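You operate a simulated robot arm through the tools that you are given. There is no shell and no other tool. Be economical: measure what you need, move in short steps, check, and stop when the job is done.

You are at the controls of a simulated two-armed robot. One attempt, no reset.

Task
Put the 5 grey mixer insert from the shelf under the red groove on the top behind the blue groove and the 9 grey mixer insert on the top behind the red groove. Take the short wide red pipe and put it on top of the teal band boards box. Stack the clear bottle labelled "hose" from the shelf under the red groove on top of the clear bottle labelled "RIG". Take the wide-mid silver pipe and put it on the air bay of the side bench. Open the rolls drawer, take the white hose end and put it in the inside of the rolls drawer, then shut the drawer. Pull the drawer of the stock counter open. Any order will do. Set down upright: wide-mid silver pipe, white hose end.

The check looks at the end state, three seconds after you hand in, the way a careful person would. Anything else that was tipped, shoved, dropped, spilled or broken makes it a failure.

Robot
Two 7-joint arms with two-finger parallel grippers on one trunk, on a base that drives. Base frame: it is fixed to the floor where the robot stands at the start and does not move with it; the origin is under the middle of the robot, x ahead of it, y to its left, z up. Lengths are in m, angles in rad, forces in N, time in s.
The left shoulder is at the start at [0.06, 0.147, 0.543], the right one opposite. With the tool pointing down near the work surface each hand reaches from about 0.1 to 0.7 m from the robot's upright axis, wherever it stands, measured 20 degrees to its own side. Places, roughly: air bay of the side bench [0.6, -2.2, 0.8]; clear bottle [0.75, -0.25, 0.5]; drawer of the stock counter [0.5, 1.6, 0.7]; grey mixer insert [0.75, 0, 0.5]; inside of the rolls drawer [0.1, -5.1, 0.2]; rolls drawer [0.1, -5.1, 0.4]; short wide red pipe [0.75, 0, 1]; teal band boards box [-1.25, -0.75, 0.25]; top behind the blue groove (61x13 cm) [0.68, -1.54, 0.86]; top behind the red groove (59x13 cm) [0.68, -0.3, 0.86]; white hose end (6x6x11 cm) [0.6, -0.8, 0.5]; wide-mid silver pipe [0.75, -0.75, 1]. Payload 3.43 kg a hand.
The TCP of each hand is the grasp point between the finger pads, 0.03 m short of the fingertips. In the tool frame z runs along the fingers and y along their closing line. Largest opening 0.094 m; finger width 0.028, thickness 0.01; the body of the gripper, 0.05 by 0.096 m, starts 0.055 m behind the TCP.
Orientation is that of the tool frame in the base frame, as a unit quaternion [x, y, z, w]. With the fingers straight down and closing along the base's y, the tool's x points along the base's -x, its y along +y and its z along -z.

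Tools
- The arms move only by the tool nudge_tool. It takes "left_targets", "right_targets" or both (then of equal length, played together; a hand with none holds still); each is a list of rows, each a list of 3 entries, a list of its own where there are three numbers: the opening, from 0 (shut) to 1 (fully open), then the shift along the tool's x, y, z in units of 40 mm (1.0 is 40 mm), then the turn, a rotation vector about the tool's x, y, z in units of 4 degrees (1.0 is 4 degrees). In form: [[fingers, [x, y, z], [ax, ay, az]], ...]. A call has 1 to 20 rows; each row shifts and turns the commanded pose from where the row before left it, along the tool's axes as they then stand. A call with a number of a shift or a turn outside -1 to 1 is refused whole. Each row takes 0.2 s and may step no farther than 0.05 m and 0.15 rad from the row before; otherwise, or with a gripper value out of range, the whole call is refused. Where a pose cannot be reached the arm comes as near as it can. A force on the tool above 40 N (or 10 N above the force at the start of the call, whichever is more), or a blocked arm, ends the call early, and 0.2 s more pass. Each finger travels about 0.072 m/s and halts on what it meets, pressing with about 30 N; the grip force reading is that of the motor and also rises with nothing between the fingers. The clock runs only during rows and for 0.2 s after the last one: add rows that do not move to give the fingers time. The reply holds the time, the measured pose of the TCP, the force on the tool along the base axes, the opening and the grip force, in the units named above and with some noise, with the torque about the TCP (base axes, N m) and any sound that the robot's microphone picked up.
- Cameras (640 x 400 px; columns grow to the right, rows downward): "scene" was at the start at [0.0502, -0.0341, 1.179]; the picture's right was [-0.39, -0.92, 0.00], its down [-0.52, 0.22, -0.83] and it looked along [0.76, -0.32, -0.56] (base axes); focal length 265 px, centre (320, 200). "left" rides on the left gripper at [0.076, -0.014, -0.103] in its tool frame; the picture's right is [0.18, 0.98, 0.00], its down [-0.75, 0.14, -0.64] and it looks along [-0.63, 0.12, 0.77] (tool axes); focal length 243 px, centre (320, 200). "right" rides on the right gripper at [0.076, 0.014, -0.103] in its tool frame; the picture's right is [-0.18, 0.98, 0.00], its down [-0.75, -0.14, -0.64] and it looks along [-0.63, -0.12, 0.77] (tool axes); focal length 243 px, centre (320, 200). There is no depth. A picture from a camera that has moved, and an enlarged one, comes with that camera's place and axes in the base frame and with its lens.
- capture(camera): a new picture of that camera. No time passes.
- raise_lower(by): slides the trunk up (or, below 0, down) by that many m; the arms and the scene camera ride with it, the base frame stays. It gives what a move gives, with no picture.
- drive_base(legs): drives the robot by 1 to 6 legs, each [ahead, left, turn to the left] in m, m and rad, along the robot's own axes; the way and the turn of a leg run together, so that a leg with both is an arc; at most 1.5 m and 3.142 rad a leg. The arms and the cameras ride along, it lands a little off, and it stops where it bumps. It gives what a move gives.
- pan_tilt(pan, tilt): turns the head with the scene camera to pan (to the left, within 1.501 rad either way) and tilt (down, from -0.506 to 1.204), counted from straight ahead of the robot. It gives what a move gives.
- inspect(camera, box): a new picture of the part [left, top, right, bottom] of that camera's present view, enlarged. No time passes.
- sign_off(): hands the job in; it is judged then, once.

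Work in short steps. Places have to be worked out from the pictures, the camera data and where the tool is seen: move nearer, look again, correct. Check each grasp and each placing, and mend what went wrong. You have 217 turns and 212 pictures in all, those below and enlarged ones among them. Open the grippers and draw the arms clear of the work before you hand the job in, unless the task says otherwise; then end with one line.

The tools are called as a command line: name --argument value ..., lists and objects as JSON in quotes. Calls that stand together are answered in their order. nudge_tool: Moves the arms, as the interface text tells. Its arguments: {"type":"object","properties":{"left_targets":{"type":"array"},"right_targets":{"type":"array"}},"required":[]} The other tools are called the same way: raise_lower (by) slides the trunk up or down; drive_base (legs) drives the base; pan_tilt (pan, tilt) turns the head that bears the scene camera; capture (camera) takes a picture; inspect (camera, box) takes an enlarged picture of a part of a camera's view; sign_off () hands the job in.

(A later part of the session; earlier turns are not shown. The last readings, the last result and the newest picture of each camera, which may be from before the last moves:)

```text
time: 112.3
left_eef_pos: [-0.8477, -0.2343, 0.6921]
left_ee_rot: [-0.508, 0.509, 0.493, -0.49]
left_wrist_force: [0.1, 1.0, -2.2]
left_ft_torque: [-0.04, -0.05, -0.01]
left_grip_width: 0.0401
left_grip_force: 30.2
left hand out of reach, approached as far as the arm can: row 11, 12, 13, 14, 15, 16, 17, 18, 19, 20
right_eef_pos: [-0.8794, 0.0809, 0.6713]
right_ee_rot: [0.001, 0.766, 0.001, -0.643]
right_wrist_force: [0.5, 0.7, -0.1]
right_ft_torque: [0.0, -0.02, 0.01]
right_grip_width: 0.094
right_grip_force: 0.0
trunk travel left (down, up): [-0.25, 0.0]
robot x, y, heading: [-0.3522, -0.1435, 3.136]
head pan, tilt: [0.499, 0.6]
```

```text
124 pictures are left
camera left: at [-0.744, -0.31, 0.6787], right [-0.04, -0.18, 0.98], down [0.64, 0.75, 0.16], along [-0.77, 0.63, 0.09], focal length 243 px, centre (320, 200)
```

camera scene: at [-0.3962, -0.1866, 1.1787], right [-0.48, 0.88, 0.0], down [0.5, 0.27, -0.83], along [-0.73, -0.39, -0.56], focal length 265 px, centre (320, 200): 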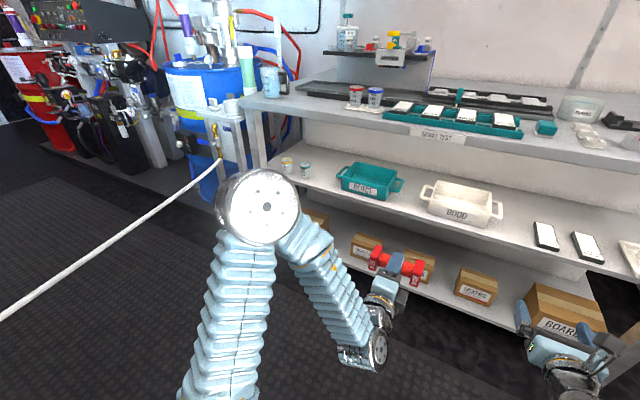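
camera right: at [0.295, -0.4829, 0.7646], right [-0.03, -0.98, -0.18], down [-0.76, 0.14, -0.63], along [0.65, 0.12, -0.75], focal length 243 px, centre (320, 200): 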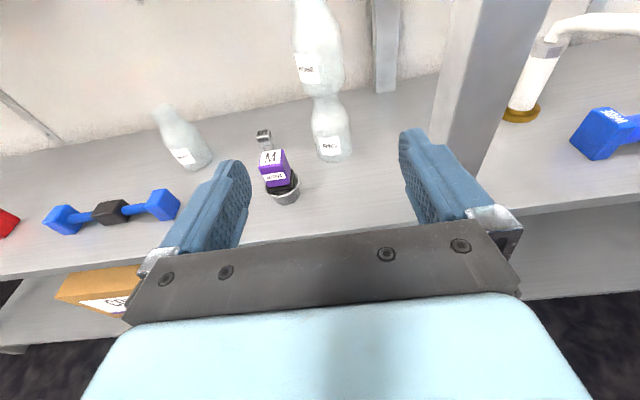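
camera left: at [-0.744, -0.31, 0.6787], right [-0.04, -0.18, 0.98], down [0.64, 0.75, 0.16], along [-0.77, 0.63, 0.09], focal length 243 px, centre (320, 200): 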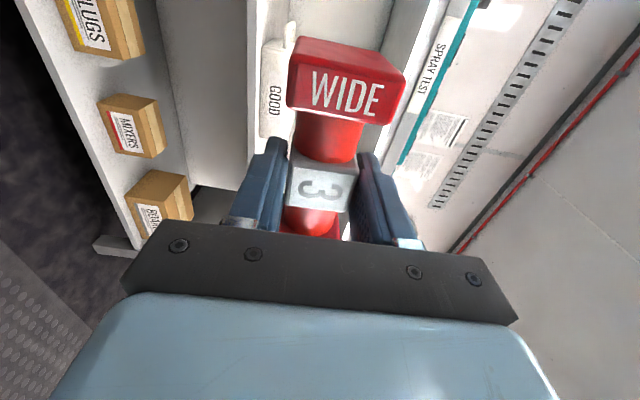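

Hand is horizontal with the pipe. Lower the trunk 0.22 m and drive toward the box.

raise_lower --by -0.22

drive_base --legs '[[0.2, 0.36, 0]]'

capture --camera "scene"

capture --camera "left"

```text
time: 114.6
left_eef_pos: [-0.848, -0.2353, 0.4712]
left_ee_rot: [-0.508, 0.51, 0.491, -0.49]
left_wrist_force: [-1.4, -0.1, -2.0]
left_ft_torque: [-0.03, -0.01, -0.02]
left_grip_width: 0.0401
left_grip_force: 29.8
right_eef_pos: [-0.8795, 0.0814, 0.4514]
right_ee_rot: [0.0, 0.766, 0.0, -0.643]
right_wrist_force: [-0.4, 0.9, -0.7]
right_ft_torque: [-0.01, -0.06, -0.01]
right_grip_width: 0.0943
right_grip_force: 0.2
trunk travel left (down, up): [-0.03, 0.22]
robot x, y, heading: [-0.3469, -0.1463, 3.136]
head pan, tilt: [0.499, 0.6]
```

```text
time: 117.2
left_eef_pos: [-1.0491, -0.5943, 0.4712]
left_ee_rot: [-0.509, 0.51, 0.491, -0.489]
left_wrist_force: [0.6, 0.1, -2.2]
left_ft_torque: [0.01, -0.04, -0.02]
left_grip_width: 0.0402
left_grip_force: 30.1
right_eef_pos: [-1.0819, -0.2794, 0.4523]
right_ee_rot: [0.0, 0.767, 0.0, -0.642]
right_wrist_force: [-0.6, -1.0, -0.3]
right_ft_torque: [0.01, 0.03, 0.02]
right_grip_width: 0.094
right_grip_force: 0.0
trunk travel left (down, up): [-0.03, 0.22]
robot x, y, heading: [-0.55, -0.5064, 3.135]
head pan, tilt: [0.499, 0.6]
```

```text
123 pictures are left
camera scene: at [-0.598, -0.5472, 0.9587], right [-0.48, 0.88, 0.0], down [0.5, 0.27, -0.82], along [-0.73, -0.39, -0.57], focal length 265 px, centre (320, 200)
```

scene: 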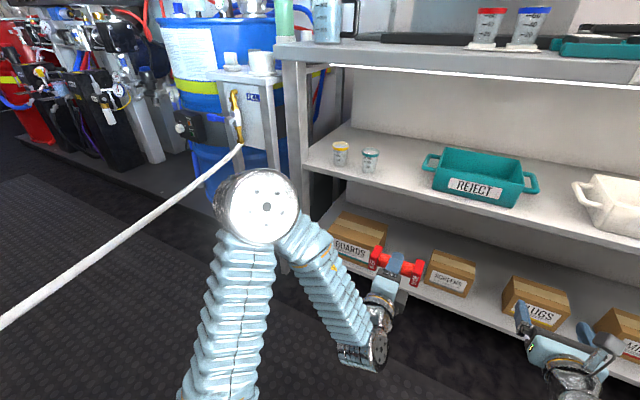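

```text
122 pictures are left
camera left: at [-0.9456, -0.6706, 0.4587], right [-0.04, -0.18, 0.98], down [0.64, 0.75, 0.17], along [-0.77, 0.63, 0.09], focal length 243 px, centre (320, 200)
```

left: 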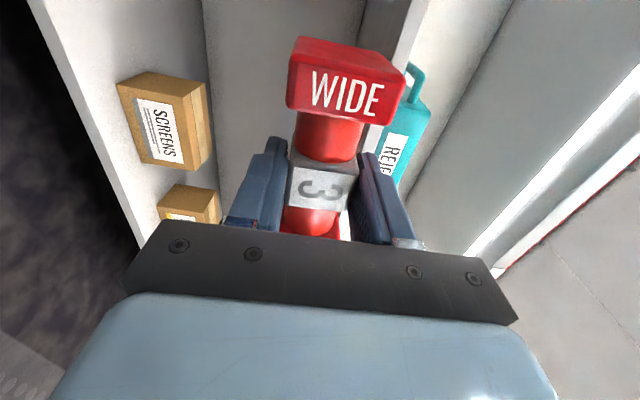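

Refine the box position from this closer view.

inspect --camera "scene" --box '[270, 190, 430, 290]'

```text
4.00 times, centred on (350, 240) of scene
camera zoom: at [-0.598, -0.5472, 0.9587], right [-0.48, 0.88, 0.0], down [0.5, 0.27, -0.82], along [-0.73, -0.39, -0.57], focal length 1061 px, centre (200, 40)
```

zoom: 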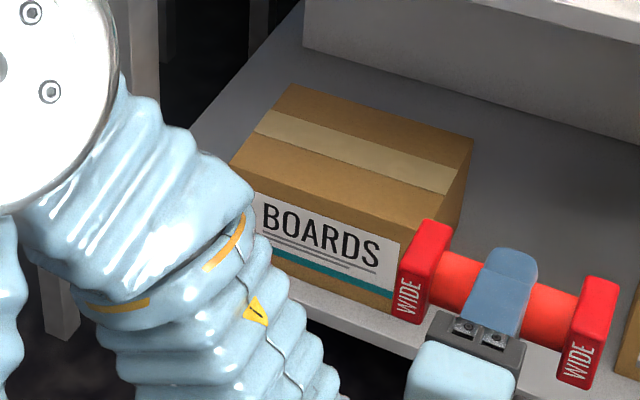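

Box confirmed: x −1.305…−1.445, y −0.695…−0.89, top z 0.28. Shift the hand left and down, then forward part way.

nudge_tool --left_targets '[[0, [0.84, -0.5, 0], [0, 0, 0]], [0, [0.84, -0.5, 0], [0, 0, 0]], [0, [0.84, -0.5, 0], [0, 0, 0]], [0, [0.84, -0.5, 0], [0, 0, 0]], [0, [0.84, -0.5, 0], [0, 0, 0]], [0, [0.84, -0.5, 0], [0, 0, 0]], [0, [0, 0, 1], [0, 0, 0]], [0, [0, 0, 1], [0, 0, 0]], [0, [0, 0, 1], [0, 0, 0]], [0, [0, 0, 1], [0, 0, 0]]]'

capture --camera "scene"

capture --camera "left"

```text
time: 119.4
left_eef_pos: [-1.2027, -0.6163, 0.4832]
left_ee_rot: [0.511, -0.509, -0.489, 0.49]
left_wrist_force: [0.8, 1.1, -1.5]
left_ft_torque: [0.0, -0.05, 0.04]
left_grip_width: 0.0402
left_grip_force: 30.2
left hand out of reach, approached as far as the arm can: row 1, 2, 3, 4, 5, 6, 8, 9, 10
right_eef_pos: [-1.0815, -0.2799, 0.452]
right_ee_rot: [0.001, 0.766, 0.001, -0.643]
right_wrist_force: [0.2, 0.2, 0.2]
right_ft_torque: [-0.01, 0.01, 0.0]
right_grip_width: 0.0939
right_grip_force: 0.0
trunk travel left (down, up): [-0.03, 0.22]
robot x, y, heading: [-0.5488, -0.5065, 3.136]
head pan, tilt: [0.499, 0.6]
```

```text
120 pictures are left
camera scene: at [-0.5979, -0.5468, 0.9587], right [-0.48, 0.88, 0.0], down [0.5, 0.27, -0.83], along [-0.73, -0.39, -0.56], focal length 265 px, centre (320, 200)
```

scene: 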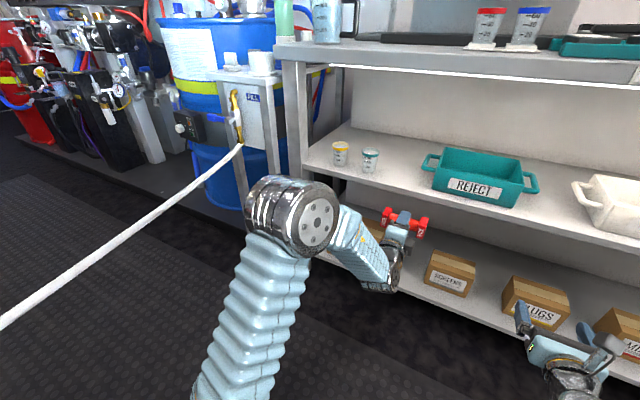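

```text
119 pictures are left
camera left: at [-1.0981, -0.6909, 0.4728], right [-0.04, -0.18, 0.98], down [0.63, 0.75, 0.17], along [-0.77, 0.63, 0.09], focal length 243 px, centre (320, 200)
```

left: 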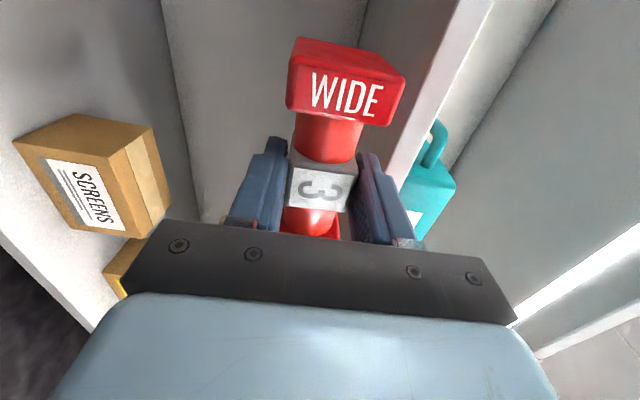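

The arm hit a limit in this posture (close and low). Back the base off a little and probe which direction is free.

drive_base --legs '[[-0.15, 0, 0]]'

nudge_tool --left_targets '[[0, [0, -1, 0], [0, 0, 0]], [0, [0, -1, 0], [0, 0, 0]]]'

nudge_tool --left_targets '[[0, [0, 0, 0], [1, 0, 0]], [0, [0, 0, 0], [1, 0, 0]], [0, [0, 0, 0], [1, 0, 0]], [0, [0, -1, 0], [0, 0, 0]], [0, [0, -1, 0], [0, 0, 0]]]'

```text
time: 120.8
left_eef_pos: [-1.053, -0.6177, 0.484]
left_ee_rot: [0.511, -0.509, -0.489, 0.491]
left_wrist_force: [-0.7, -0.8, -1.4]
left_ft_torque: [-0.02, -0.04, 0.0]
left_grip_width: 0.0404
left_grip_force: 29.9
right_eef_pos: [-0.9336, -0.2799, 0.4516]
right_ee_rot: [-0.002, 0.766, -0.002, -0.643]
right_wrist_force: [0.6, 0.2, 1.0]
right_ft_torque: [0.02, 0.0, 0.01]
right_grip_width: 0.0938
right_grip_force: 0.0
trunk travel left (down, up): [-0.03, 0.22]
robot x, y, heading: [-0.4028, -0.5061, 3.141]
head pan, tilt: [0.499, 0.6]
```

```text
time: 121.3
left_eef_pos: [-1.0519, -0.6177, 0.4299]
left_ee_rot: [0.512, -0.507, -0.489, 0.492]
left_wrist_force: [-0.8, -1.1, -1.3]
left_ft_torque: [0.0, -0.05, -0.07]
left_grip_width: 0.0399
left_grip_force: 29.8
left hand out of reach, approached as far as the arm can: row 1
right_eef_pos: [-0.9329, -0.2806, 0.4522]
right_ee_rot: [0.0, 0.766, 0.0, -0.643]
right_wrist_force: [0.5, -1.5, 0.9]
right_ft_torque: [0.01, -0.08, -0.06]
right_grip_width: 0.0942
right_grip_force: 0.1
trunk travel left (down, up): [-0.03, 0.22]
robot x, y, heading: [-0.3977, -0.5054, 3.138]
head pan, tilt: [0.499, 0.6]
```

```text
time: 122.5
left_eef_pos: [-1.0297, -0.6184, 0.3356]
left_ee_rot: [0.561, -0.556, -0.431, 0.436]
left_wrist_force: [-0.9, -1.4, -2.3]
left_ft_torque: [0.0, -0.06, -0.02]
left_grip_width: 0.04
left_grip_force: 29.1
left hand out of reach, approached as far as the arm can: row 1
right_eef_pos: [-0.9329, -0.2812, 0.4522]
right_ee_rot: [-0.001, 0.766, -0.001, -0.643]
right_wrist_force: [-0.1, -0.6, 0.2]
right_ft_torque: [0.03, -0.03, -0.03]
right_grip_width: 0.0938
right_grip_force: 0.1
trunk travel left (down, up): [-0.03, 0.22]
robot x, y, heading: [-0.4036, -0.5049, 3.144]
head pan, tilt: [0.499, 0.6]
```

It moves freely when farther ahead. Restore the pitch, shift left to y≈-0.795 and set height ~0.35.

nudge_tool --left_targets '[[0, [0.7, 0, 0], [-1, 0, 0]], [0, [0.7, 0, 0], [-1, 0, 0]], [0, [0.7, 0, 0], [-1, 0, 0]], [0, [0.8, 0.2, 0], [0, 0, 0]], [0, [0.8, 0.2, 0], [0, 0, 0]], [0, [0.7, 0, 0], [0, 0, 0]]]'

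capture --camera "scene"

```text
time: 124.0
left_eef_pos: [-1.0297, -0.616, 0.3365]
left_ee_rot: [0.561, -0.556, -0.431, 0.436]
left_wrist_force: [-0.3, -0.3, -1.9]
left_ft_torque: [0.03, 0.0, 0.01]
left_grip_width: 0.0402
left_grip_force: 30.2
left hand out of reach, approached as far as the arm can: row 1, 2, 3, 4, 5, 6
right_eef_pos: [-0.9331, -0.2805, 0.4508]
right_ee_rot: [0.0, 0.766, 0.0, -0.643]
right_wrist_force: [-0.2, -0.4, 1.1]
right_ft_torque: [-0.01, 0.02, 0.0]
right_grip_width: 0.094
right_grip_force: 0.0
trunk travel left (down, up): [-0.03, 0.22]
robot x, y, heading: [-0.3976, -0.5035, 3.135]
head pan, tilt: [0.499, 0.6]
```

```text
118 pictures are left
camera scene: at [-0.4494, -0.5475, 0.9587], right [-0.48, 0.88, 0.0], down [0.5, 0.27, -0.82], along [-0.72, -0.39, -0.57], focal length 265 px, centre (320, 200)
```

scene: 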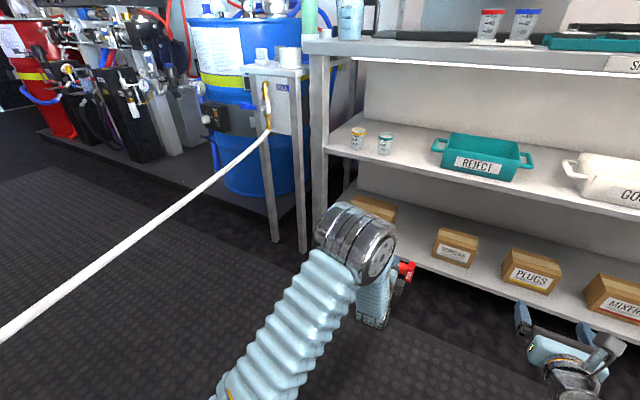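

Lateral motion is limited, so I'll align by turning the base ~7° left and driving in. First retract the right hand and try to regain pitch with the left hand farther forward.

nudge_tool --left_targets '[[0, [0, 0.2, 1], [0, 0, 0]], [0, [0, 0.2, 1], [0, 0, 0]], [0, [0, 0, 0], [-1, 0, 0]], [0, [0, 0, 0], [-1, 0, 0]], [0, [0, 0, 0], [-1, 0, 0]]]' --right_targets '[[1, [-0.174, 0, -0.985], [0, 0, 0]], [1, [-0.174, 0, -0.985], [0, 0, 0]], [1, [-0.174, 0, -0.985], [0, 0, 0]], [1, [0, 0, 0], [0, 0, 0]], [1, [0, 0, 0], [0, 0, 0]]]'

```text
time: 125.2
left_eef_pos: [-1.1133, -0.6166, 0.339]
left_ee_rot: [0.529, -0.523, -0.469, 0.476]
left_wrist_force: [0.0, -0.5, -1.3]
left_ft_torque: [0.02, -0.04, -0.02]
left_grip_width: 0.0399
left_grip_force: 30.0
left hand out of reach, approached as far as the arm can: row 1, 3, 4
right_eef_pos: [-0.9208, -0.2796, 0.4527]
right_ee_rot: [0.0, 0.766, 0.0, -0.643]
right_wrist_force: [-0.1, 0.0, 0.0]
right_ft_torque: [0.05, -0.02, 0.01]
right_grip_width: 0.0942
right_grip_force: 0.0
right hand out of reach, approached as far as the arm can: row 1, 2, 3
trunk travel left (down, up): [-0.03, 0.22]
robot x, y, heading: [-0.4001, -0.5027, 3.138]
head pan, tilt: [0.499, 0.6]
```

Left hand now at 84° pitch, z≈0.339. Lower the right hand 6 cm for clearance, turn base 0.184 rad left, drive 0.17 first.

nudge_tool --right_targets '[[1, [-0.75, 0, 0.13], [0, 0, 0]], [1, [-0.75, 0, 0.13], [0, 0, 0]]]'

drive_base --legs '[[0, 0, 0.184], [0.17, 0, 0]]'

pan_tilt --pan 0.2 --tilt 0.7

capture --camera "scene"

```text
time: 125.8
left_eef_pos: [-1.1135, -0.6163, 0.3387]
left_ee_rot: [0.53, -0.523, -0.469, 0.476]
left_wrist_force: [0.8, 0.1, -1.1]
left_ft_torque: [-0.02, -0.01, 0.0]
left_grip_width: 0.0401
left_grip_force: 30.1
right_eef_pos: [-0.9201, -0.2785, 0.3913]
right_ee_rot: [-0.001, 0.765, 0.0, -0.643]
right_wrist_force: [0.3, 0.7, -0.2]
right_ft_torque: [0.02, 0.03, -0.02]
right_grip_width: 0.0939
right_grip_force: 0.1
trunk travel left (down, up): [-0.03, 0.22]
robot x, y, heading: [-0.4017, -0.5059, 3.14]
head pan, tilt: [0.499, 0.6]
```

```text
time: 127.9
left_eef_pos: [-1.2474, -0.7745, 0.3382]
left_ee_rot: [0.575, -0.473, -0.423, 0.517]
left_wrist_force: [-1.3, 0.3, -1.4]
left_ft_torque: [-0.02, -0.06, 0.0]
left_grip_width: 0.04
left_grip_force: 29.9
right_eef_pos: [-1.1204, -0.407, 0.3917]
right_ee_rot: [-0.07, 0.763, -0.059, -0.64]
right_wrist_force: [-0.5, -0.4, -0.2]
right_ft_torque: [0.01, 0.0, 0.0]
right_grip_width: 0.094
right_grip_force: 0.0
trunk travel left (down, up): [-0.03, 0.22]
robot x, y, heading: [-0.5654, -0.5368, -2.959]
head pan, tilt: [0.499, 0.6]
```

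```text
time: 128.7
left_eef_pos: [-1.248, -0.774, 0.3375]
left_ee_rot: [0.575, -0.473, -0.423, 0.517]
left_wrist_force: [0.5, 0.7, -1.3]
left_ft_torque: [0.0, -0.04, 0.02]
left_grip_width: 0.0402
left_grip_force: 30.3
right_eef_pos: [-1.1195, -0.4065, 0.3908]
right_ee_rot: [-0.07, 0.763, -0.059, -0.64]
right_wrist_force: [0.5, -0.1, -0.2]
right_ft_torque: [-0.01, -0.01, -0.03]
right_grip_width: 0.094
right_grip_force: 0.1
trunk travel left (down, up): [-0.03, 0.22]
robot x, y, heading: [-0.5685, -0.5358, -2.96]
head pan, tilt: [0.201, 0.7]
```

```text
117 pictures are left
camera scene: at [-0.6181, -0.5623, 0.9501], right [-0.37, 0.93, 0.0], down [0.6, 0.24, -0.76], along [-0.71, -0.29, -0.64], focal length 265 px, centre (320, 200)
```

scene: 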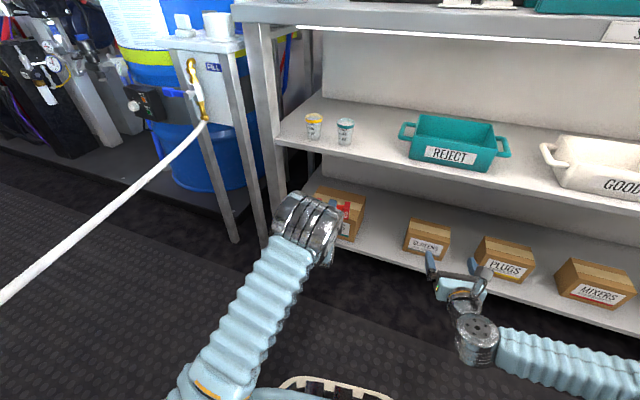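

Aligned. Drive the last 0.10 m in.

drive_base --legs '[[0.1, 0, 0]]'

inspect --camera "scene" --box '[260, 140, 420, 260]'

capture --camera "left"

```text
time: 129.9
left_eef_pos: [-1.3483, -0.7916, 0.3377]
left_ee_rot: [0.575, -0.474, -0.423, 0.515]
left_wrist_force: [-0.1, 0.4, -2.4]
left_ft_torque: [0.0, -0.02, 0.04]
left_grip_width: 0.0401
left_grip_force: 29.5
right_eef_pos: [-1.2201, -0.4259, 0.3912]
right_ee_rot: [-0.069, 0.763, -0.058, -0.641]
right_wrist_force: [0.2, 0.2, -0.6]
right_ft_torque: [0.01, 0.01, -0.02]
right_grip_width: 0.094
right_grip_force: 0.1
trunk travel left (down, up): [-0.03, 0.22]
robot x, y, heading: [-0.6647, -0.553, -2.967]
head pan, tilt: [0.201, 0.7]
```

```text
3.33 times, centred on (340, 200) of scene
camera zoom: at [-0.7186, -0.5804, 0.95], right [-0.37, 0.93, 0.0], down [0.6, 0.24, -0.76], along [-0.71, -0.28, -0.64], focal length 884 px, centre (253, 200)
```

zoom: 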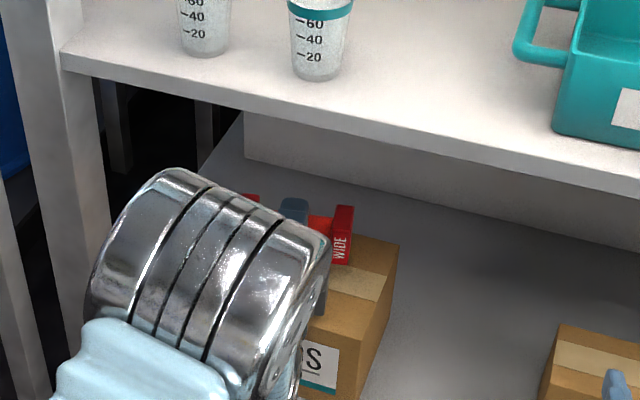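

```text
115 pictures are left
camera left: at [-1.2317, -0.845, 0.3334], right [-0.07, -0.2, 0.98], down [0.47, 0.86, 0.21], along [-0.88, 0.47, 0.03], focal length 243 px, centre (320, 200)
```

left: 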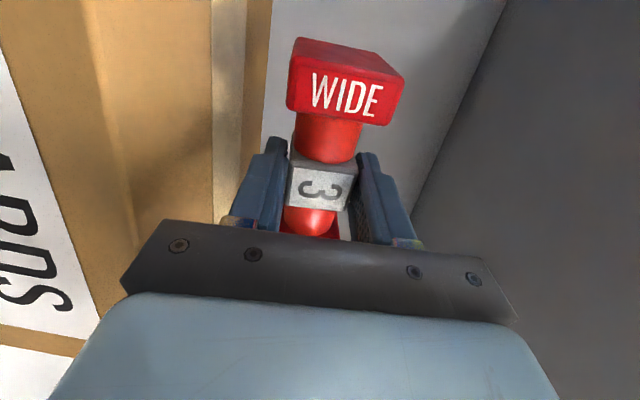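

Pipe is above the box top. Lower in small steps to contact.

nudge_tool --left_targets '[[0, [0, -0.25, 0], [0, 0, 0]], [0, [0, -0.15, 0], [0, 0, 0]], [0, [0, 0, 0], [0, 0, 0]]]'

nudge_tool --left_targets '[[0, [0, -0.1, 0], [0, 0, 0]], [0, [0, 0, 0], [0, 0, 0]]]'

```text
time: 130.7
left_eef_pos: [-1.3476, -0.7907, 0.3221]
left_ee_rot: [0.575, -0.474, -0.422, 0.516]
left_wrist_force: [0.6, 0.6, -3.2]
left_ft_torque: [0.01, -0.04, -0.01]
left_grip_width: 0.04
left_grip_force: 29.7
right_eef_pos: [-1.221, -0.425, 0.3901]
right_ee_rot: [-0.07, 0.763, -0.059, -0.64]
right_wrist_force: [-0.4, 0.7, 0.6]
right_ft_torque: [0.01, 0.02, 0.0]
right_grip_width: 0.0941
right_grip_force: 0.1
trunk travel left (down, up): [-0.03, 0.22]
robot x, y, heading: [-0.6663, -0.5502, -2.958]
head pan, tilt: [0.201, 0.7]
```

```text
time: 131.3
left_eef_pos: [-1.3469, -0.7908, 0.3172]
left_ee_rot: [0.575, -0.473, -0.423, 0.516]
left_wrist_force: [0.4, 0.0, -2.6]
left_ft_torque: [-0.01, -0.06, 0.01]
left_grip_width: 0.0399
left_grip_force: 30.7
right_eef_pos: [-1.2204, -0.4247, 0.3917]
right_ee_rot: [-0.069, 0.763, -0.058, -0.639]
right_wrist_force: [0.1, -0.9, -0.3]
right_ft_torque: [-0.02, 0.01, 0.0]
right_grip_width: 0.094
right_grip_force: 0.2
trunk travel left (down, up): [-0.03, 0.22]
robot x, y, heading: [-0.6676, -0.5529, -2.964]
head pan, tilt: [0.201, 0.7]
```

nudge_tool --left_targets '[[0, [0, -0.1, 0], [0, 0, 0]], [0, [0, 0, 0], [0, 0, 0]]]'

nudge_tool --left_targets '[[0, [0, -0.1, 0], [0, 0, 0]], [0, [0, 0, 0], [0, 0, 0]]]'

capture --camera "left"

```text
time: 131.9
left_eef_pos: [-1.3455, -0.7917, 0.3148]
left_ee_rot: [0.574, -0.473, -0.424, 0.517]
left_wrist_force: [0.5, -0.4, 4.3]
left_ft_torque: [0.04, -0.04, 0.0]
left_grip_width: 0.04
left_grip_force: 29.4
right_eef_pos: [-1.2204, -0.4236, 0.3913]
right_ee_rot: [-0.07, 0.763, -0.058, -0.64]
right_wrist_force: [0.6, 0.6, 1.3]
right_ft_torque: [0.01, -0.01, 0.02]
right_grip_width: 0.0942
right_grip_force: 0.0
trunk travel left (down, up): [-0.03, 0.22]
robot x, y, heading: [-0.6664, -0.5537, -2.963]
head pan, tilt: [0.201, 0.7]
```

```text
time: 132.5
left_eef_pos: [-1.3455, -0.7906, 0.3145]
left_ee_rot: [0.573, -0.471, -0.425, 0.518]
left_wrist_force: [4.3, 0.9, 29.3]
left_ft_torque: [0.13, -0.3, 0.02]
left_grip_width: 0.0401
left_grip_force: 30.0
right_eef_pos: [-1.2196, -0.4244, 0.3923]
right_ee_rot: [-0.069, 0.762, -0.058, -0.641]
right_wrist_force: [-0.3, -0.2, 1.7]
right_ft_torque: [-0.01, -0.04, 0.02]
right_grip_width: 0.0942
right_grip_force: 0.0
trunk travel left (down, up): [-0.03, 0.22]
robot x, y, heading: [-0.6704, -0.5545, -2.965]
head pan, tilt: [0.201, 0.7]
```

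```text
114 pictures are left
camera left: at [-1.2295, -0.8445, 0.3091], right [-0.06, -0.2, 0.98], down [0.47, 0.86, 0.2], along [-0.88, 0.47, 0.04], focal length 243 px, centre (320, 200)
```

left: 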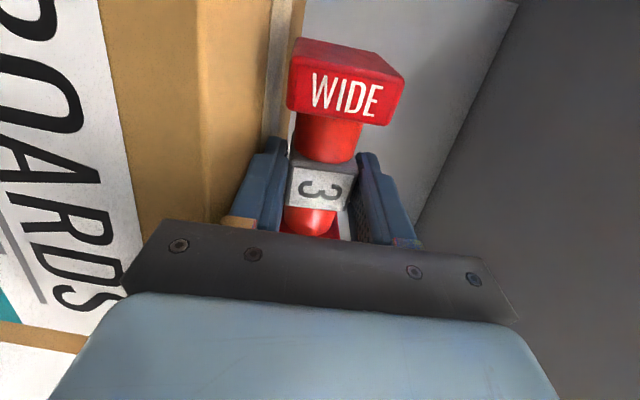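

Contact at the expected height. Ease 4 mm, then open slightly (fingers have ~5 mm below) and look.

nudge_tool --left_targets '[[0, [0, 0.1, 0], [0, 0, 0]], [0.46, [0, 0, 0], [0, 0, 0]], [0.5, [0, 0, 0], [0, 0, 0]], [0.5, [0, 0, 0], [0, 0, 0]]]'

capture --camera "left"

```text
time: 133.5
left_eef_pos: [-1.347, -0.7908, 0.3153]
left_ee_rot: [0.574, -0.473, -0.424, 0.516]
left_wrist_force: [-5.5, 1.7, 16.0]
left_ft_torque: [0.18, 0.14, -0.02]
left_grip_width: 0.0404
left_grip_force: 0.1
right_eef_pos: [-1.2198, -0.4242, 0.391]
right_ee_rot: [-0.07, 0.762, -0.059, -0.641]
right_wrist_force: [-0.1, -0.3, 0.8]
right_ft_torque: [0.0, 0.0, 0.0]
right_grip_width: 0.0939
right_grip_force: 0.0
trunk travel left (down, up): [-0.03, 0.22]
robot x, y, heading: [-0.6673, -0.5532, -2.962]
head pan, tilt: [0.201, 0.7]
```

```text
113 pictures are left
camera left: at [-1.2295, -0.8446, 0.3103], right [-0.07, -0.2, 0.98], down [0.47, 0.86, 0.21], along [-0.88, 0.47, 0.03], focal length 243 px, centre (320, 200)
```

left: 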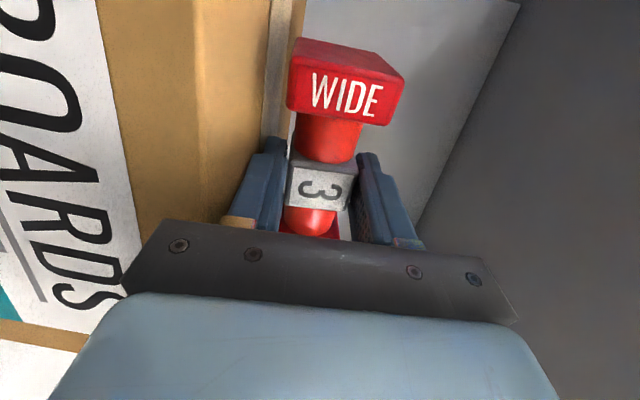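

The lower fingertip (hand pitched 6° down) is touching the box. Re-close, lift 8 mm, level the hand, then lower again.

nudge_tool --left_targets '[[0, [0, 0, 0], [0, 0, 0]], [0, [0, 0.25, 0], [0, 0, 0]], [0, [0, 0, 0], [-1, 0, 0]], [0, [0, 0, 0], [-0.8, 0, 0]], [0, [0, 0, 0], [0, 0, 0]]]'

nudge_tool --left_targets '[[0, [0, -0.1, 0], [0, 0, 0]], [0, [0, -0.05, 0], [0, 0, 0]], [0, [0, 0, 0], [0, 0, 0]]]'

```text
time: 134.7
left_eef_pos: [-1.3469, -0.7912, 0.3215]
left_ee_rot: [0.542, -0.446, -0.452, 0.552]
left_wrist_force: [2.4, 0.1, -2.9]
left_ft_torque: [-0.07, -0.06, -0.07]
left_grip_width: 0.0398
left_grip_force: 30.2
right_eef_pos: [-1.2198, -0.4259, 0.3915]
right_ee_rot: [-0.069, 0.763, -0.058, -0.64]
right_wrist_force: [0.3, 0.8, -0.4]
right_ft_torque: [0.0, 0.02, 0.02]
right_grip_width: 0.0941
right_grip_force: 0.1
trunk travel left (down, up): [-0.03, 0.22]
robot x, y, heading: [-0.6635, -0.5536, -2.963]
head pan, tilt: [0.201, 0.7]
```

```text
time: 135.5
left_eef_pos: [-1.3469, -0.7912, 0.3183]
left_ee_rot: [0.541, -0.446, -0.452, 0.551]
left_wrist_force: [-0.6, 0.6, -1.2]
left_ft_torque: [-0.02, -0.06, 0.02]
left_grip_width: 0.0401
left_grip_force: 30.2
right_eef_pos: [-1.2209, -0.4245, 0.3909]
right_ee_rot: [-0.069, 0.763, -0.058, -0.64]
right_wrist_force: [0.9, -0.7, -0.1]
right_ft_torque: [-0.01, -0.02, 0.02]
right_grip_width: 0.0939
right_grip_force: 0.0
trunk travel left (down, up): [-0.03, 0.22]
robot x, y, heading: [-0.6662, -0.552, -2.957]
head pan, tilt: [0.201, 0.7]
```

Hand is level (91°). Continue lowering 2–3 mm at a time.

nudge_tool --left_targets '[[0, [0, -0.08, 0], [0, 0, 0]], [0, [0, 0, 0], [0, 0, 0]]]'

nudge_tool --left_targets '[[0, [0, -0.06, 0], [0, 0, 0]], [0, [0, 0, 0], [0, 0, 0]]]'

```text
time: 136.1
left_eef_pos: [-1.3478, -0.7907, 0.3162]
left_ee_rot: [0.541, -0.445, -0.453, 0.551]
left_wrist_force: [3.8, 0.9, 4.9]
left_ft_torque: [0.25, -0.58, -0.1]
left_grip_width: 0.0398
left_grip_force: 29.9
right_eef_pos: [-1.2199, -0.424, 0.3905]
right_ee_rot: [-0.069, 0.763, -0.057, -0.64]
right_wrist_force: [0.2, -0.4, -0.8]
right_ft_torque: [0.02, 0.02, -0.01]
right_grip_width: 0.094
right_grip_force: 0.0
trunk travel left (down, up): [-0.03, 0.22]
robot x, y, heading: [-0.6668, -0.5569, -2.961]
head pan, tilt: [0.201, 0.7]
```

```text
time: 136.7
left_eef_pos: [-1.3488, -0.7915, 0.3157]
left_ee_rot: [0.539, -0.445, -0.454, 0.553]
left_wrist_force: [7.3, 0.3, 22.7]
left_ft_torque: [0.49, -1.61, -0.22]
left_grip_width: 0.0399
left_grip_force: 30.1
right_eef_pos: [-1.2205, -0.4247, 0.3917]
right_ee_rot: [-0.07, 0.763, -0.059, -0.64]
right_wrist_force: [1.5, 0.2, -0.6]
right_ft_torque: [0.01, 0.03, -0.01]
right_grip_width: 0.094
right_grip_force: 0.1
trunk travel left (down, up): [-0.03, 0.22]
robot x, y, heading: [-0.6677, -0.5558, -2.964]
head pan, tilt: [0.201, 0.7]
```

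The torque shows the gripper body's lower front edge touching the box's front edge. Lift 4 mm, back out 14 mm, and lower again.

nudge_tool --left_targets '[[0, [0, 0.15, 0], [0, 0, 0]], [0, [0, 0, -0.35], [0, 0, 0]], [0, [0, -0.06, 0], [0, 0, 0]], [0, [0, 0, 0], [0, 0, 0]]]'

nudge_tool --left_targets '[[0, [0, -0.07, 0], [0, 0, 0]], [0, [0, 0, 0], [0, 0, 0]]]'

nudge_tool --left_targets '[[0, [0, -0.06, 0], [0, 0, 0]], [0, [0, 0, 0], [0, 0, 0]]]'

```text
time: 137.7
left_eef_pos: [-1.3325, -0.7891, 0.3163]
left_ee_rot: [0.541, -0.447, -0.453, 0.55]
left_wrist_force: [0.7, -0.9, -0.1]
left_ft_torque: [0.05, -0.09, -0.05]
left_grip_width: 0.04
left_grip_force: 29.9
right_eef_pos: [-1.22, -0.4243, 0.3906]
right_ee_rot: [-0.07, 0.763, -0.058, -0.64]
right_wrist_force: [0.3, -0.1, 0.4]
right_ft_torque: [0.03, 0.01, 0.01]
right_grip_width: 0.0943
right_grip_force: 0.1
trunk travel left (down, up): [-0.03, 0.22]
robot x, y, heading: [-0.6651, -0.5546, -2.965]
head pan, tilt: [0.201, 0.7]
```

```text
time: 138.3
left_eef_pos: [-1.3328, -0.7881, 0.3156]
left_ee_rot: [0.539, -0.445, -0.454, 0.552]
left_wrist_force: [4.1, -1.8, 14.9]
left_ft_torque: [0.19, -0.78, -0.06]
left_grip_width: 0.0401
left_grip_force: 30.1
right_eef_pos: [-1.2195, -0.424, 0.3913]
right_ee_rot: [-0.069, 0.762, -0.058, -0.641]
right_wrist_force: [-0.6, 0.3, -0.6]
right_ft_torque: [0.0, 0.01, 0.01]
right_grip_width: 0.0939
right_grip_force: 0.1
trunk travel left (down, up): [-0.03, 0.22]
robot x, y, heading: [-0.6648, -0.5568, -2.959]
head pan, tilt: [0.201, 0.7]
```

```text
time: 138.9
left_eef_pos: [-1.3338, -0.7884, 0.3153]
left_ee_rot: [0.539, -0.444, -0.454, 0.554]
left_wrist_force: [8.3, -3.5, 35.6]
left_ft_torque: [0.36, -1.61, -0.16]
left_grip_width: 0.0398
left_grip_force: 29.7
right_eef_pos: [-1.2195, -0.4236, 0.3926]
right_ee_rot: [-0.069, 0.761, -0.058, -0.642]
right_wrist_force: [-0.2, 0.1, -0.9]
right_ft_torque: [0.01, 0.03, 0.04]
right_grip_width: 0.0941
right_grip_force: 0.1
trunk travel left (down, up): [-0.03, 0.22]
robot x, y, heading: [-0.6677, -0.5546, -2.963]
head pan, tilt: [0.201, 0.7]
```

Geometry check: the pipe's block sticks out 13 mm past the fingertips along the tool, so with the hand pitched ~22° down the pipe touches first and leaves finger room. Lift, pitch to ~68°, move 3.5 cm deeper.

nudge_tool --left_targets '[[0, [0, 0.5, 0], [0, 0, 0]], [0, [0, 0.5, 0], [0, 0, 0]], [0, [0, 0, 0], [1, 0, 0]], [0, [0, 0, 0], [1, 0, 0]], [0, [0, 0, 0], [1, 0, 0]], [0, [0, 0, 0], [1, 0, 0]], [0, [0, 0, 0], [1, 0, 0]], [0, [0, 0, 0], [0.75, 0, 0]], [0, [0, 0.17, 0.42], [0, 0, 0]], [0, [0, 0.17, 0.42], [0, 0, 0]]]'

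capture --camera "left"

```text
time: 141.1
left_eef_pos: [-1.3698, -0.7956, 0.3515]
left_ee_rot: [0.64, -0.528, -0.354, 0.432]
left_wrist_force: [-0.7, -0.5, -1.9]
left_ft_torque: [0.03, -0.07, 0.05]
left_grip_width: 0.04
left_grip_force: 30.2
right_eef_pos: [-1.2205, -0.4244, 0.3906]
right_ee_rot: [-0.069, 0.763, -0.058, -0.64]
right_wrist_force: [0.0, 0.3, 1.3]
right_ft_torque: [0.02, -0.04, -0.02]
right_grip_width: 0.0938
right_grip_force: 0.1
trunk travel left (down, up): [-0.03, 0.22]
robot x, y, heading: [-0.6642, -0.555, -2.964]
head pan, tilt: [0.201, 0.7]
```

```text
112 pictures are left
camera left: at [-1.2561, -0.8496, 0.3746], right [-0.33, -0.25, 0.91], down [0.39, 0.84, 0.37], along [-0.86, 0.47, -0.18], focal length 243 px, centre (320, 200)
```

left: 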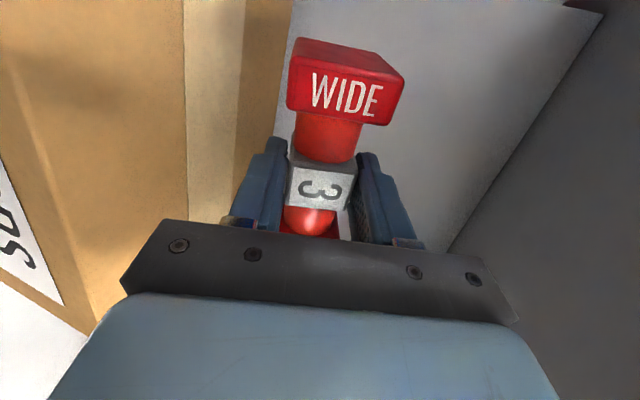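

Lower to near contact, then small steps.

nudge_tool --left_targets '[[0, [0, -0.23, 0.094], [0, 0, 0]], [0, [0, -0.21, 0.085], [0, 0, 0]], [0, [0, 0, 0], [0, 0, 0]]]'

nudge_tool --left_targets '[[0, [0, -0.08, 0.032], [0, 0, 0]], [0, [0, 0, 0], [0, 0, 0]]]'

nudge_tool --left_targets '[[0, [0, -0.07, 0.028], [0, 0, 0]], [0, [0, 0, 0], [0, 0, 0]]]'

```text
time: 141.9
left_eef_pos: [-1.3699, -0.7962, 0.3319]
left_ee_rot: [0.64, -0.528, -0.355, 0.432]
left_wrist_force: [0.2, -0.5, -1.7]
left_ft_torque: [0.01, -0.04, -0.04]
left_grip_width: 0.0401
left_grip_force: 30.1
right_eef_pos: [-1.2201, -0.4242, 0.3919]
right_ee_rot: [-0.069, 0.763, -0.058, -0.64]
right_wrist_force: [0.2, 1.0, 0.6]
right_ft_torque: [-0.02, 0.04, 0.03]
right_grip_width: 0.0941
right_grip_force: 0.0
trunk travel left (down, up): [-0.03, 0.22]
robot x, y, heading: [-0.6695, -0.5539, -2.963]
head pan, tilt: [0.201, 0.7]
```

```text
time: 142.5
left_eef_pos: [-1.3681, -0.7954, 0.3273]
left_ee_rot: [0.64, -0.528, -0.354, 0.432]
left_wrist_force: [1.1, 0.1, -1.6]
left_ft_torque: [0.02, 0.01, 0.01]
left_grip_width: 0.0403
left_grip_force: 30.1
right_eef_pos: [-1.2198, -0.4247, 0.3906]
right_ee_rot: [-0.069, 0.763, -0.057, -0.64]
right_wrist_force: [-0.7, 0.0, 0.0]
right_ft_torque: [0.03, 0.03, 0.0]
right_grip_width: 0.0942
right_grip_force: 0.0
trunk travel left (down, up): [-0.03, 0.22]
robot x, y, heading: [-0.6694, -0.556, -2.955]
head pan, tilt: [0.201, 0.7]
```

```text
time: 143.1
left_eef_pos: [-1.3687, -0.7958, 0.3246]
left_ee_rot: [0.64, -0.529, -0.354, 0.431]
left_wrist_force: [-0.3, 0.2, -1.7]
left_ft_torque: [-0.07, -0.03, 0.02]
left_grip_width: 0.04
left_grip_force: 30.1
right_eef_pos: [-1.22, -0.4244, 0.3901]
right_ee_rot: [-0.069, 0.763, -0.058, -0.64]
right_wrist_force: [0.0, 0.2, 0.4]
right_ft_torque: [0.04, -0.01, 0.0]
right_grip_width: 0.094
right_grip_force: 0.1
trunk travel left (down, up): [-0.03, 0.22]
robot x, y, heading: [-0.6679, -0.5543, -2.965]
head pan, tilt: [0.201, 0.7]
```

nudge_tool --left_targets '[[0, [0, -0.07, 0.028], [0, 0, 0]], [0, [0, 0, 0], [0, 0, 0]]]'

nudge_tool --left_targets '[[0, [0, -0.07, 0.028], [0, 0, 0]], [0, [0, 0, 0], [0, 0, 0]]]'

```text
time: 143.7
left_eef_pos: [-1.3672, -0.7951, 0.323]
left_ee_rot: [0.64, -0.528, -0.354, 0.432]
left_wrist_force: [-0.7, 0.0, -1.1]
left_ft_torque: [-0.02, 0.02, -0.02]
left_grip_width: 0.0401
left_grip_force: 30.0
right_eef_pos: [-1.2203, -0.4238, 0.3913]
right_ee_rot: [-0.069, 0.763, -0.058, -0.64]
right_wrist_force: [-0.2, 0.7, -0.2]
right_ft_torque: [0.02, 0.01, -0.02]
right_grip_width: 0.0939
right_grip_force: 0.1
trunk travel left (down, up): [-0.03, 0.22]
robot x, y, heading: [-0.6689, -0.5567, -2.962]
head pan, tilt: [0.201, 0.7]
```

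```text
time: 144.3
left_eef_pos: [-1.3691, -0.7953, 0.3203]
left_ee_rot: [0.64, -0.527, -0.355, 0.432]
left_wrist_force: [2.6, 0.4, 1.3]
left_ft_torque: [0.01, -0.06, -0.03]
left_grip_width: 0.0398
left_grip_force: 30.5
right_eef_pos: [-1.2205, -0.424, 0.3912]
right_ee_rot: [-0.069, 0.763, -0.058, -0.64]
right_wrist_force: [-0.4, -0.6, 0.1]
right_ft_torque: [0.03, 0.02, 0.0]
right_grip_width: 0.0939
right_grip_force: 0.0
trunk travel left (down, up): [-0.03, 0.22]
robot x, y, heading: [-0.6683, -0.5509, -2.963]
head pan, tilt: [0.201, 0.7]
```

Light contact. Open a little (to ~47 mm) and check the finger actually opens.

nudge_tool --left_targets '[[0.5, [0, 0, 0], [0, 0, 0]], [0.5, [0, 0, 0], [0, 0, 0]], [0.5, [0, 0, 0], [0, 0, 0]]]'

capture --camera "left"

```text
time: 145.1
left_eef_pos: [-1.3697, -0.7954, 0.321]
left_ee_rot: [0.64, -0.526, -0.355, 0.433]
left_wrist_force: [-2.9, -0.2, 8.6]
left_ft_torque: [-0.01, 0.32, 0.02]
left_grip_width: 0.042
left_grip_force: 0.1
right_eef_pos: [-1.2196, -0.4239, 0.391]
right_ee_rot: [-0.07, 0.762, -0.058, -0.641]
right_wrist_force: [-0.3, 0.5, 0.4]
right_ft_torque: [-0.01, -0.03, 0.0]
right_grip_width: 0.0939
right_grip_force: 0.1
trunk travel left (down, up): [-0.03, 0.22]
robot x, y, heading: [-0.6672, -0.559, -2.964]
head pan, tilt: [0.201, 0.7]
```

```text
111 pictures are left
camera left: at [-1.2546, -0.8495, 0.3438], right [-0.33, -0.25, 0.91], down [0.39, 0.85, 0.37], along [-0.86, 0.47, -0.18], focal length 243 px, centre (320, 200)
```

left: 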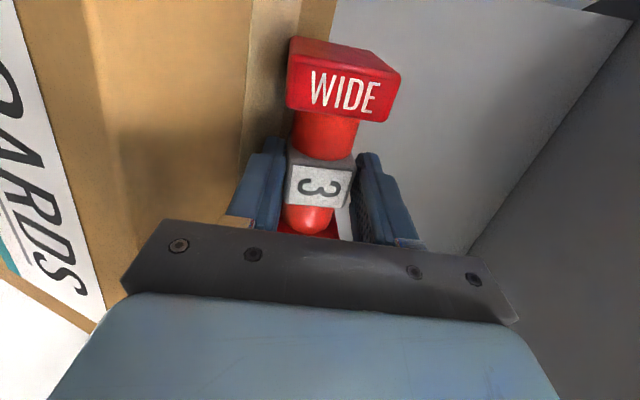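

The lower fingertip brushes the box; raise the hand slightly as it opens, so the lower finger stays put while the upper one frees the pipe.

nudge_tool --left_targets '[[0.5, [0, 0.06, 0], [0, 0, 0]], [0.58, [0, 0.07, 0], [0, 0, 0]], [0.6, [0, 0, 0], [0, 0, 0]]]'

capture --camera "left"

```text
time: 145.9
left_eef_pos: [-1.3698, -0.796, 0.3255]
left_ee_rot: [0.64, -0.527, -0.355, 0.432]
left_wrist_force: [-5.0, 0.8, 7.6]
left_ft_torque: [0.05, 0.32, 0.01]
left_grip_width: 0.0516
left_grip_force: 0.2
right_eef_pos: [-1.22, -0.4249, 0.3905]
right_ee_rot: [-0.07, 0.763, -0.059, -0.64]
right_wrist_force: [0.0, -0.4, 0.4]
right_ft_torque: [0.04, 0.01, 0.02]
right_grip_width: 0.0942
right_grip_force: 0.0
trunk travel left (down, up): [-0.03, 0.22]
robot x, y, heading: [-0.6661, -0.5548, -2.965]
head pan, tilt: [0.201, 0.7]
```

```text
110 pictures are left
camera left: at [-1.2562, -0.8499, 0.3484], right [-0.33, -0.25, 0.91], down [0.39, 0.84, 0.37], along [-0.86, 0.47, -0.18], focal length 243 px, centre (320, 200)
```

left: 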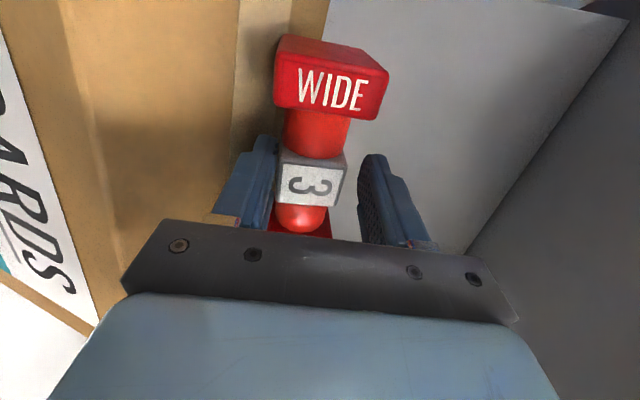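

The pipe is loose now. Withdraw along the tool axis 2 cm and look.

nudge_tool --left_targets '[[0.6, [0, 0, -0.3], [0, 0, 0]], [0.6, [0, 0, -0.3], [0, 0, 0]]]'

capture --camera "left"

```text
time: 146.5
left_eef_pos: [-1.347, -0.7914, 0.3327]
left_ee_rot: [0.641, -0.528, -0.354, 0.431]
left_wrist_force: [0.0, 0.6, -1.0]
left_ft_torque: [-0.02, -0.07, 0.02]
left_grip_width: 0.0572
left_grip_force: 0.5
right_eef_pos: [-1.2205, -0.4251, 0.391]
right_ee_rot: [-0.07, 0.763, -0.059, -0.64]
right_wrist_force: [-0.7, 0.1, 0.1]
right_ft_torque: [0.02, 0.01, 0.0]
right_grip_width: 0.0941
right_grip_force: 0.1
trunk travel left (down, up): [-0.03, 0.22]
robot x, y, heading: [-0.6665, -0.5495, -2.961]
head pan, tilt: [0.201, 0.7]
```

```text
109 pictures are left
camera left: at [-1.2339, -0.8453, 0.3562], right [-0.33, -0.25, 0.91], down [0.38, 0.84, 0.37], along [-0.86, 0.47, -0.18], focal length 243 px, centre (320, 200)
```

left: 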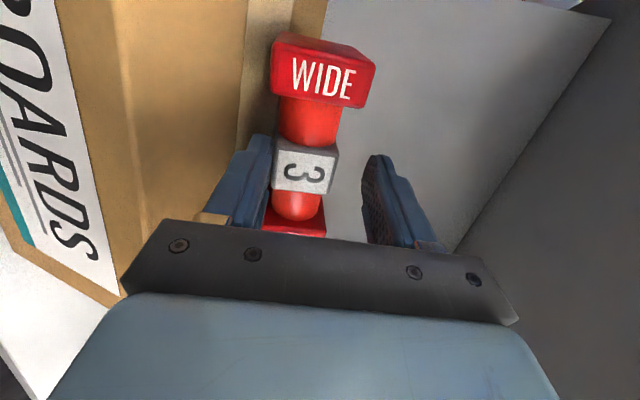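

The pipe partly follows. I'll use this to regrip it nearer the fingertips: retreat 1 cm more, close again, and look.

nudge_tool --left_targets '[[0.6, [0, 0, -0.25], [0, 0, 0]], [0.3, [0, 0, 0], [0, 0, 0]], [0, [0, 0, 0], [0, 0, 0]], [0, [0, 0, 0], [0, 0, 0]]]'

capture --camera "left"

```text
time: 147.5
left_eef_pos: [-1.3399, -0.7888, 0.3382]
left_ee_rot: [0.641, -0.527, -0.354, 0.431]
left_wrist_force: [0.1, -0.6, 0.4]
left_ft_torque: [0.02, 0.01, -0.02]
left_grip_width: 0.0
left_grip_force: 30.7
right_eef_pos: [-1.2209, -0.4242, 0.3914]
right_ee_rot: [-0.07, 0.763, -0.058, -0.64]
right_wrist_force: [-0.2, 0.2, -0.5]
right_ft_torque: [0.0, -0.03, 0.0]
right_grip_width: 0.0942
right_grip_force: 0.0
trunk travel left (down, up): [-0.03, 0.22]
robot x, y, heading: [-0.6691, -0.5521, -2.964]
head pan, tilt: [0.201, 0.7]
```

```text
108 pictures are left
camera left: at [-1.2249, -0.8438, 0.3608], right [-0.33, -0.25, 0.91], down [0.39, 0.84, 0.37], along [-0.86, 0.47, -0.18], focal length 243 px, centre (320, 200)
```

left: 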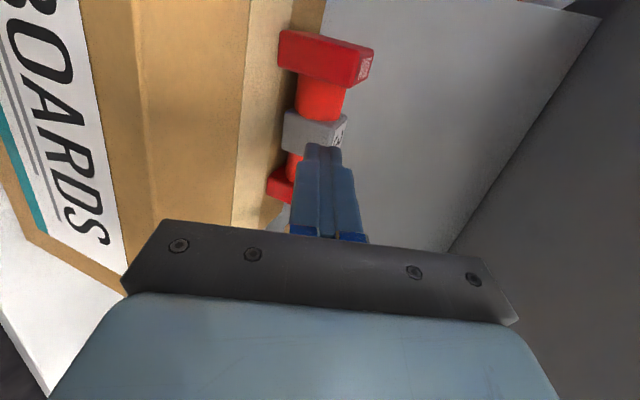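

The pipe has come off onto the box top, label up. Retreat the empty hand and drive back, then check.

nudge_tool --left_targets '[[0, [0, 0, -0.8], [0, 0, 0]], [0, [0, 0, -1], [0, 0, 0]]]'

drive_base --legs '[[-0.25, 0, 0]]'

inspect --camera "scene" --box '[230, 130, 450, 270]'

```text
time: 148.1
left_eef_pos: [-1.2749, -0.7767, 0.364]
left_ee_rot: [0.639, -0.529, -0.353, 0.432]
left_wrist_force: [-0.2, -0.8, 1.2]
left_ft_torque: [-0.02, -0.02, 0.01]
left_grip_width: 0.0001
left_grip_force: 30.0
right_eef_pos: [-1.2202, -0.4254, 0.3908]
right_ee_rot: [-0.069, 0.763, -0.057, -0.64]
right_wrist_force: [0.9, 0.4, 0.1]
right_ft_torque: [-0.01, 0.04, 0.02]
right_grip_width: 0.0939
right_grip_force: 0.0
trunk travel left (down, up): [-0.03, 0.22]
robot x, y, heading: [-0.6667, -0.5569, -2.964]
head pan, tilt: [0.201, 0.7]
```

```text
time: 149.9
left_eef_pos: [-1.0258, -0.7334, 0.3654]
left_ee_rot: [0.642, -0.526, -0.353, 0.433]
left_wrist_force: [0.7, 0.8, 0.5]
left_ft_torque: [-0.03, -0.04, -0.02]
left_grip_width: 0.0
left_grip_force: 29.8
right_eef_pos: [-0.9714, -0.3815, 0.3916]
right_ee_rot: [-0.071, 0.763, -0.059, -0.64]
right_wrist_force: [0.2, 0.0, -0.1]
right_ft_torque: [0.05, 0.01, 0.0]
right_grip_width: 0.0939
right_grip_force: 0.0
trunk travel left (down, up): [-0.03, 0.22]
robot x, y, heading: [-0.4173, -0.5075, -2.958]
head pan, tilt: [0.201, 0.7]
```

```text
2.86 times, centred on (340, 200) of scene
camera zoom: at [-0.4691, -0.5349, 0.9501], right [-0.37, 0.93, 0.0], down [0.6, 0.24, -0.76], along [-0.71, -0.29, -0.64], focal length 758 px, centre (263, 200)
```

zoom: 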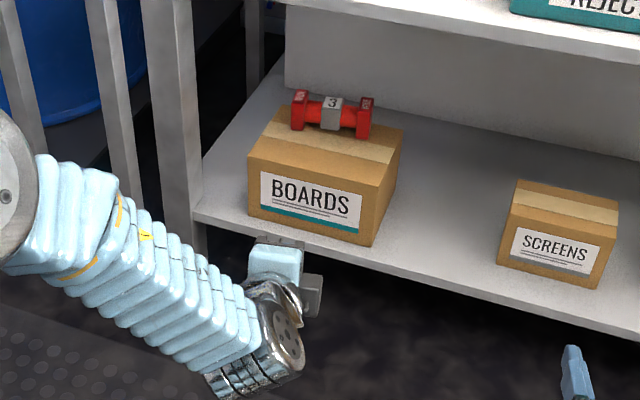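

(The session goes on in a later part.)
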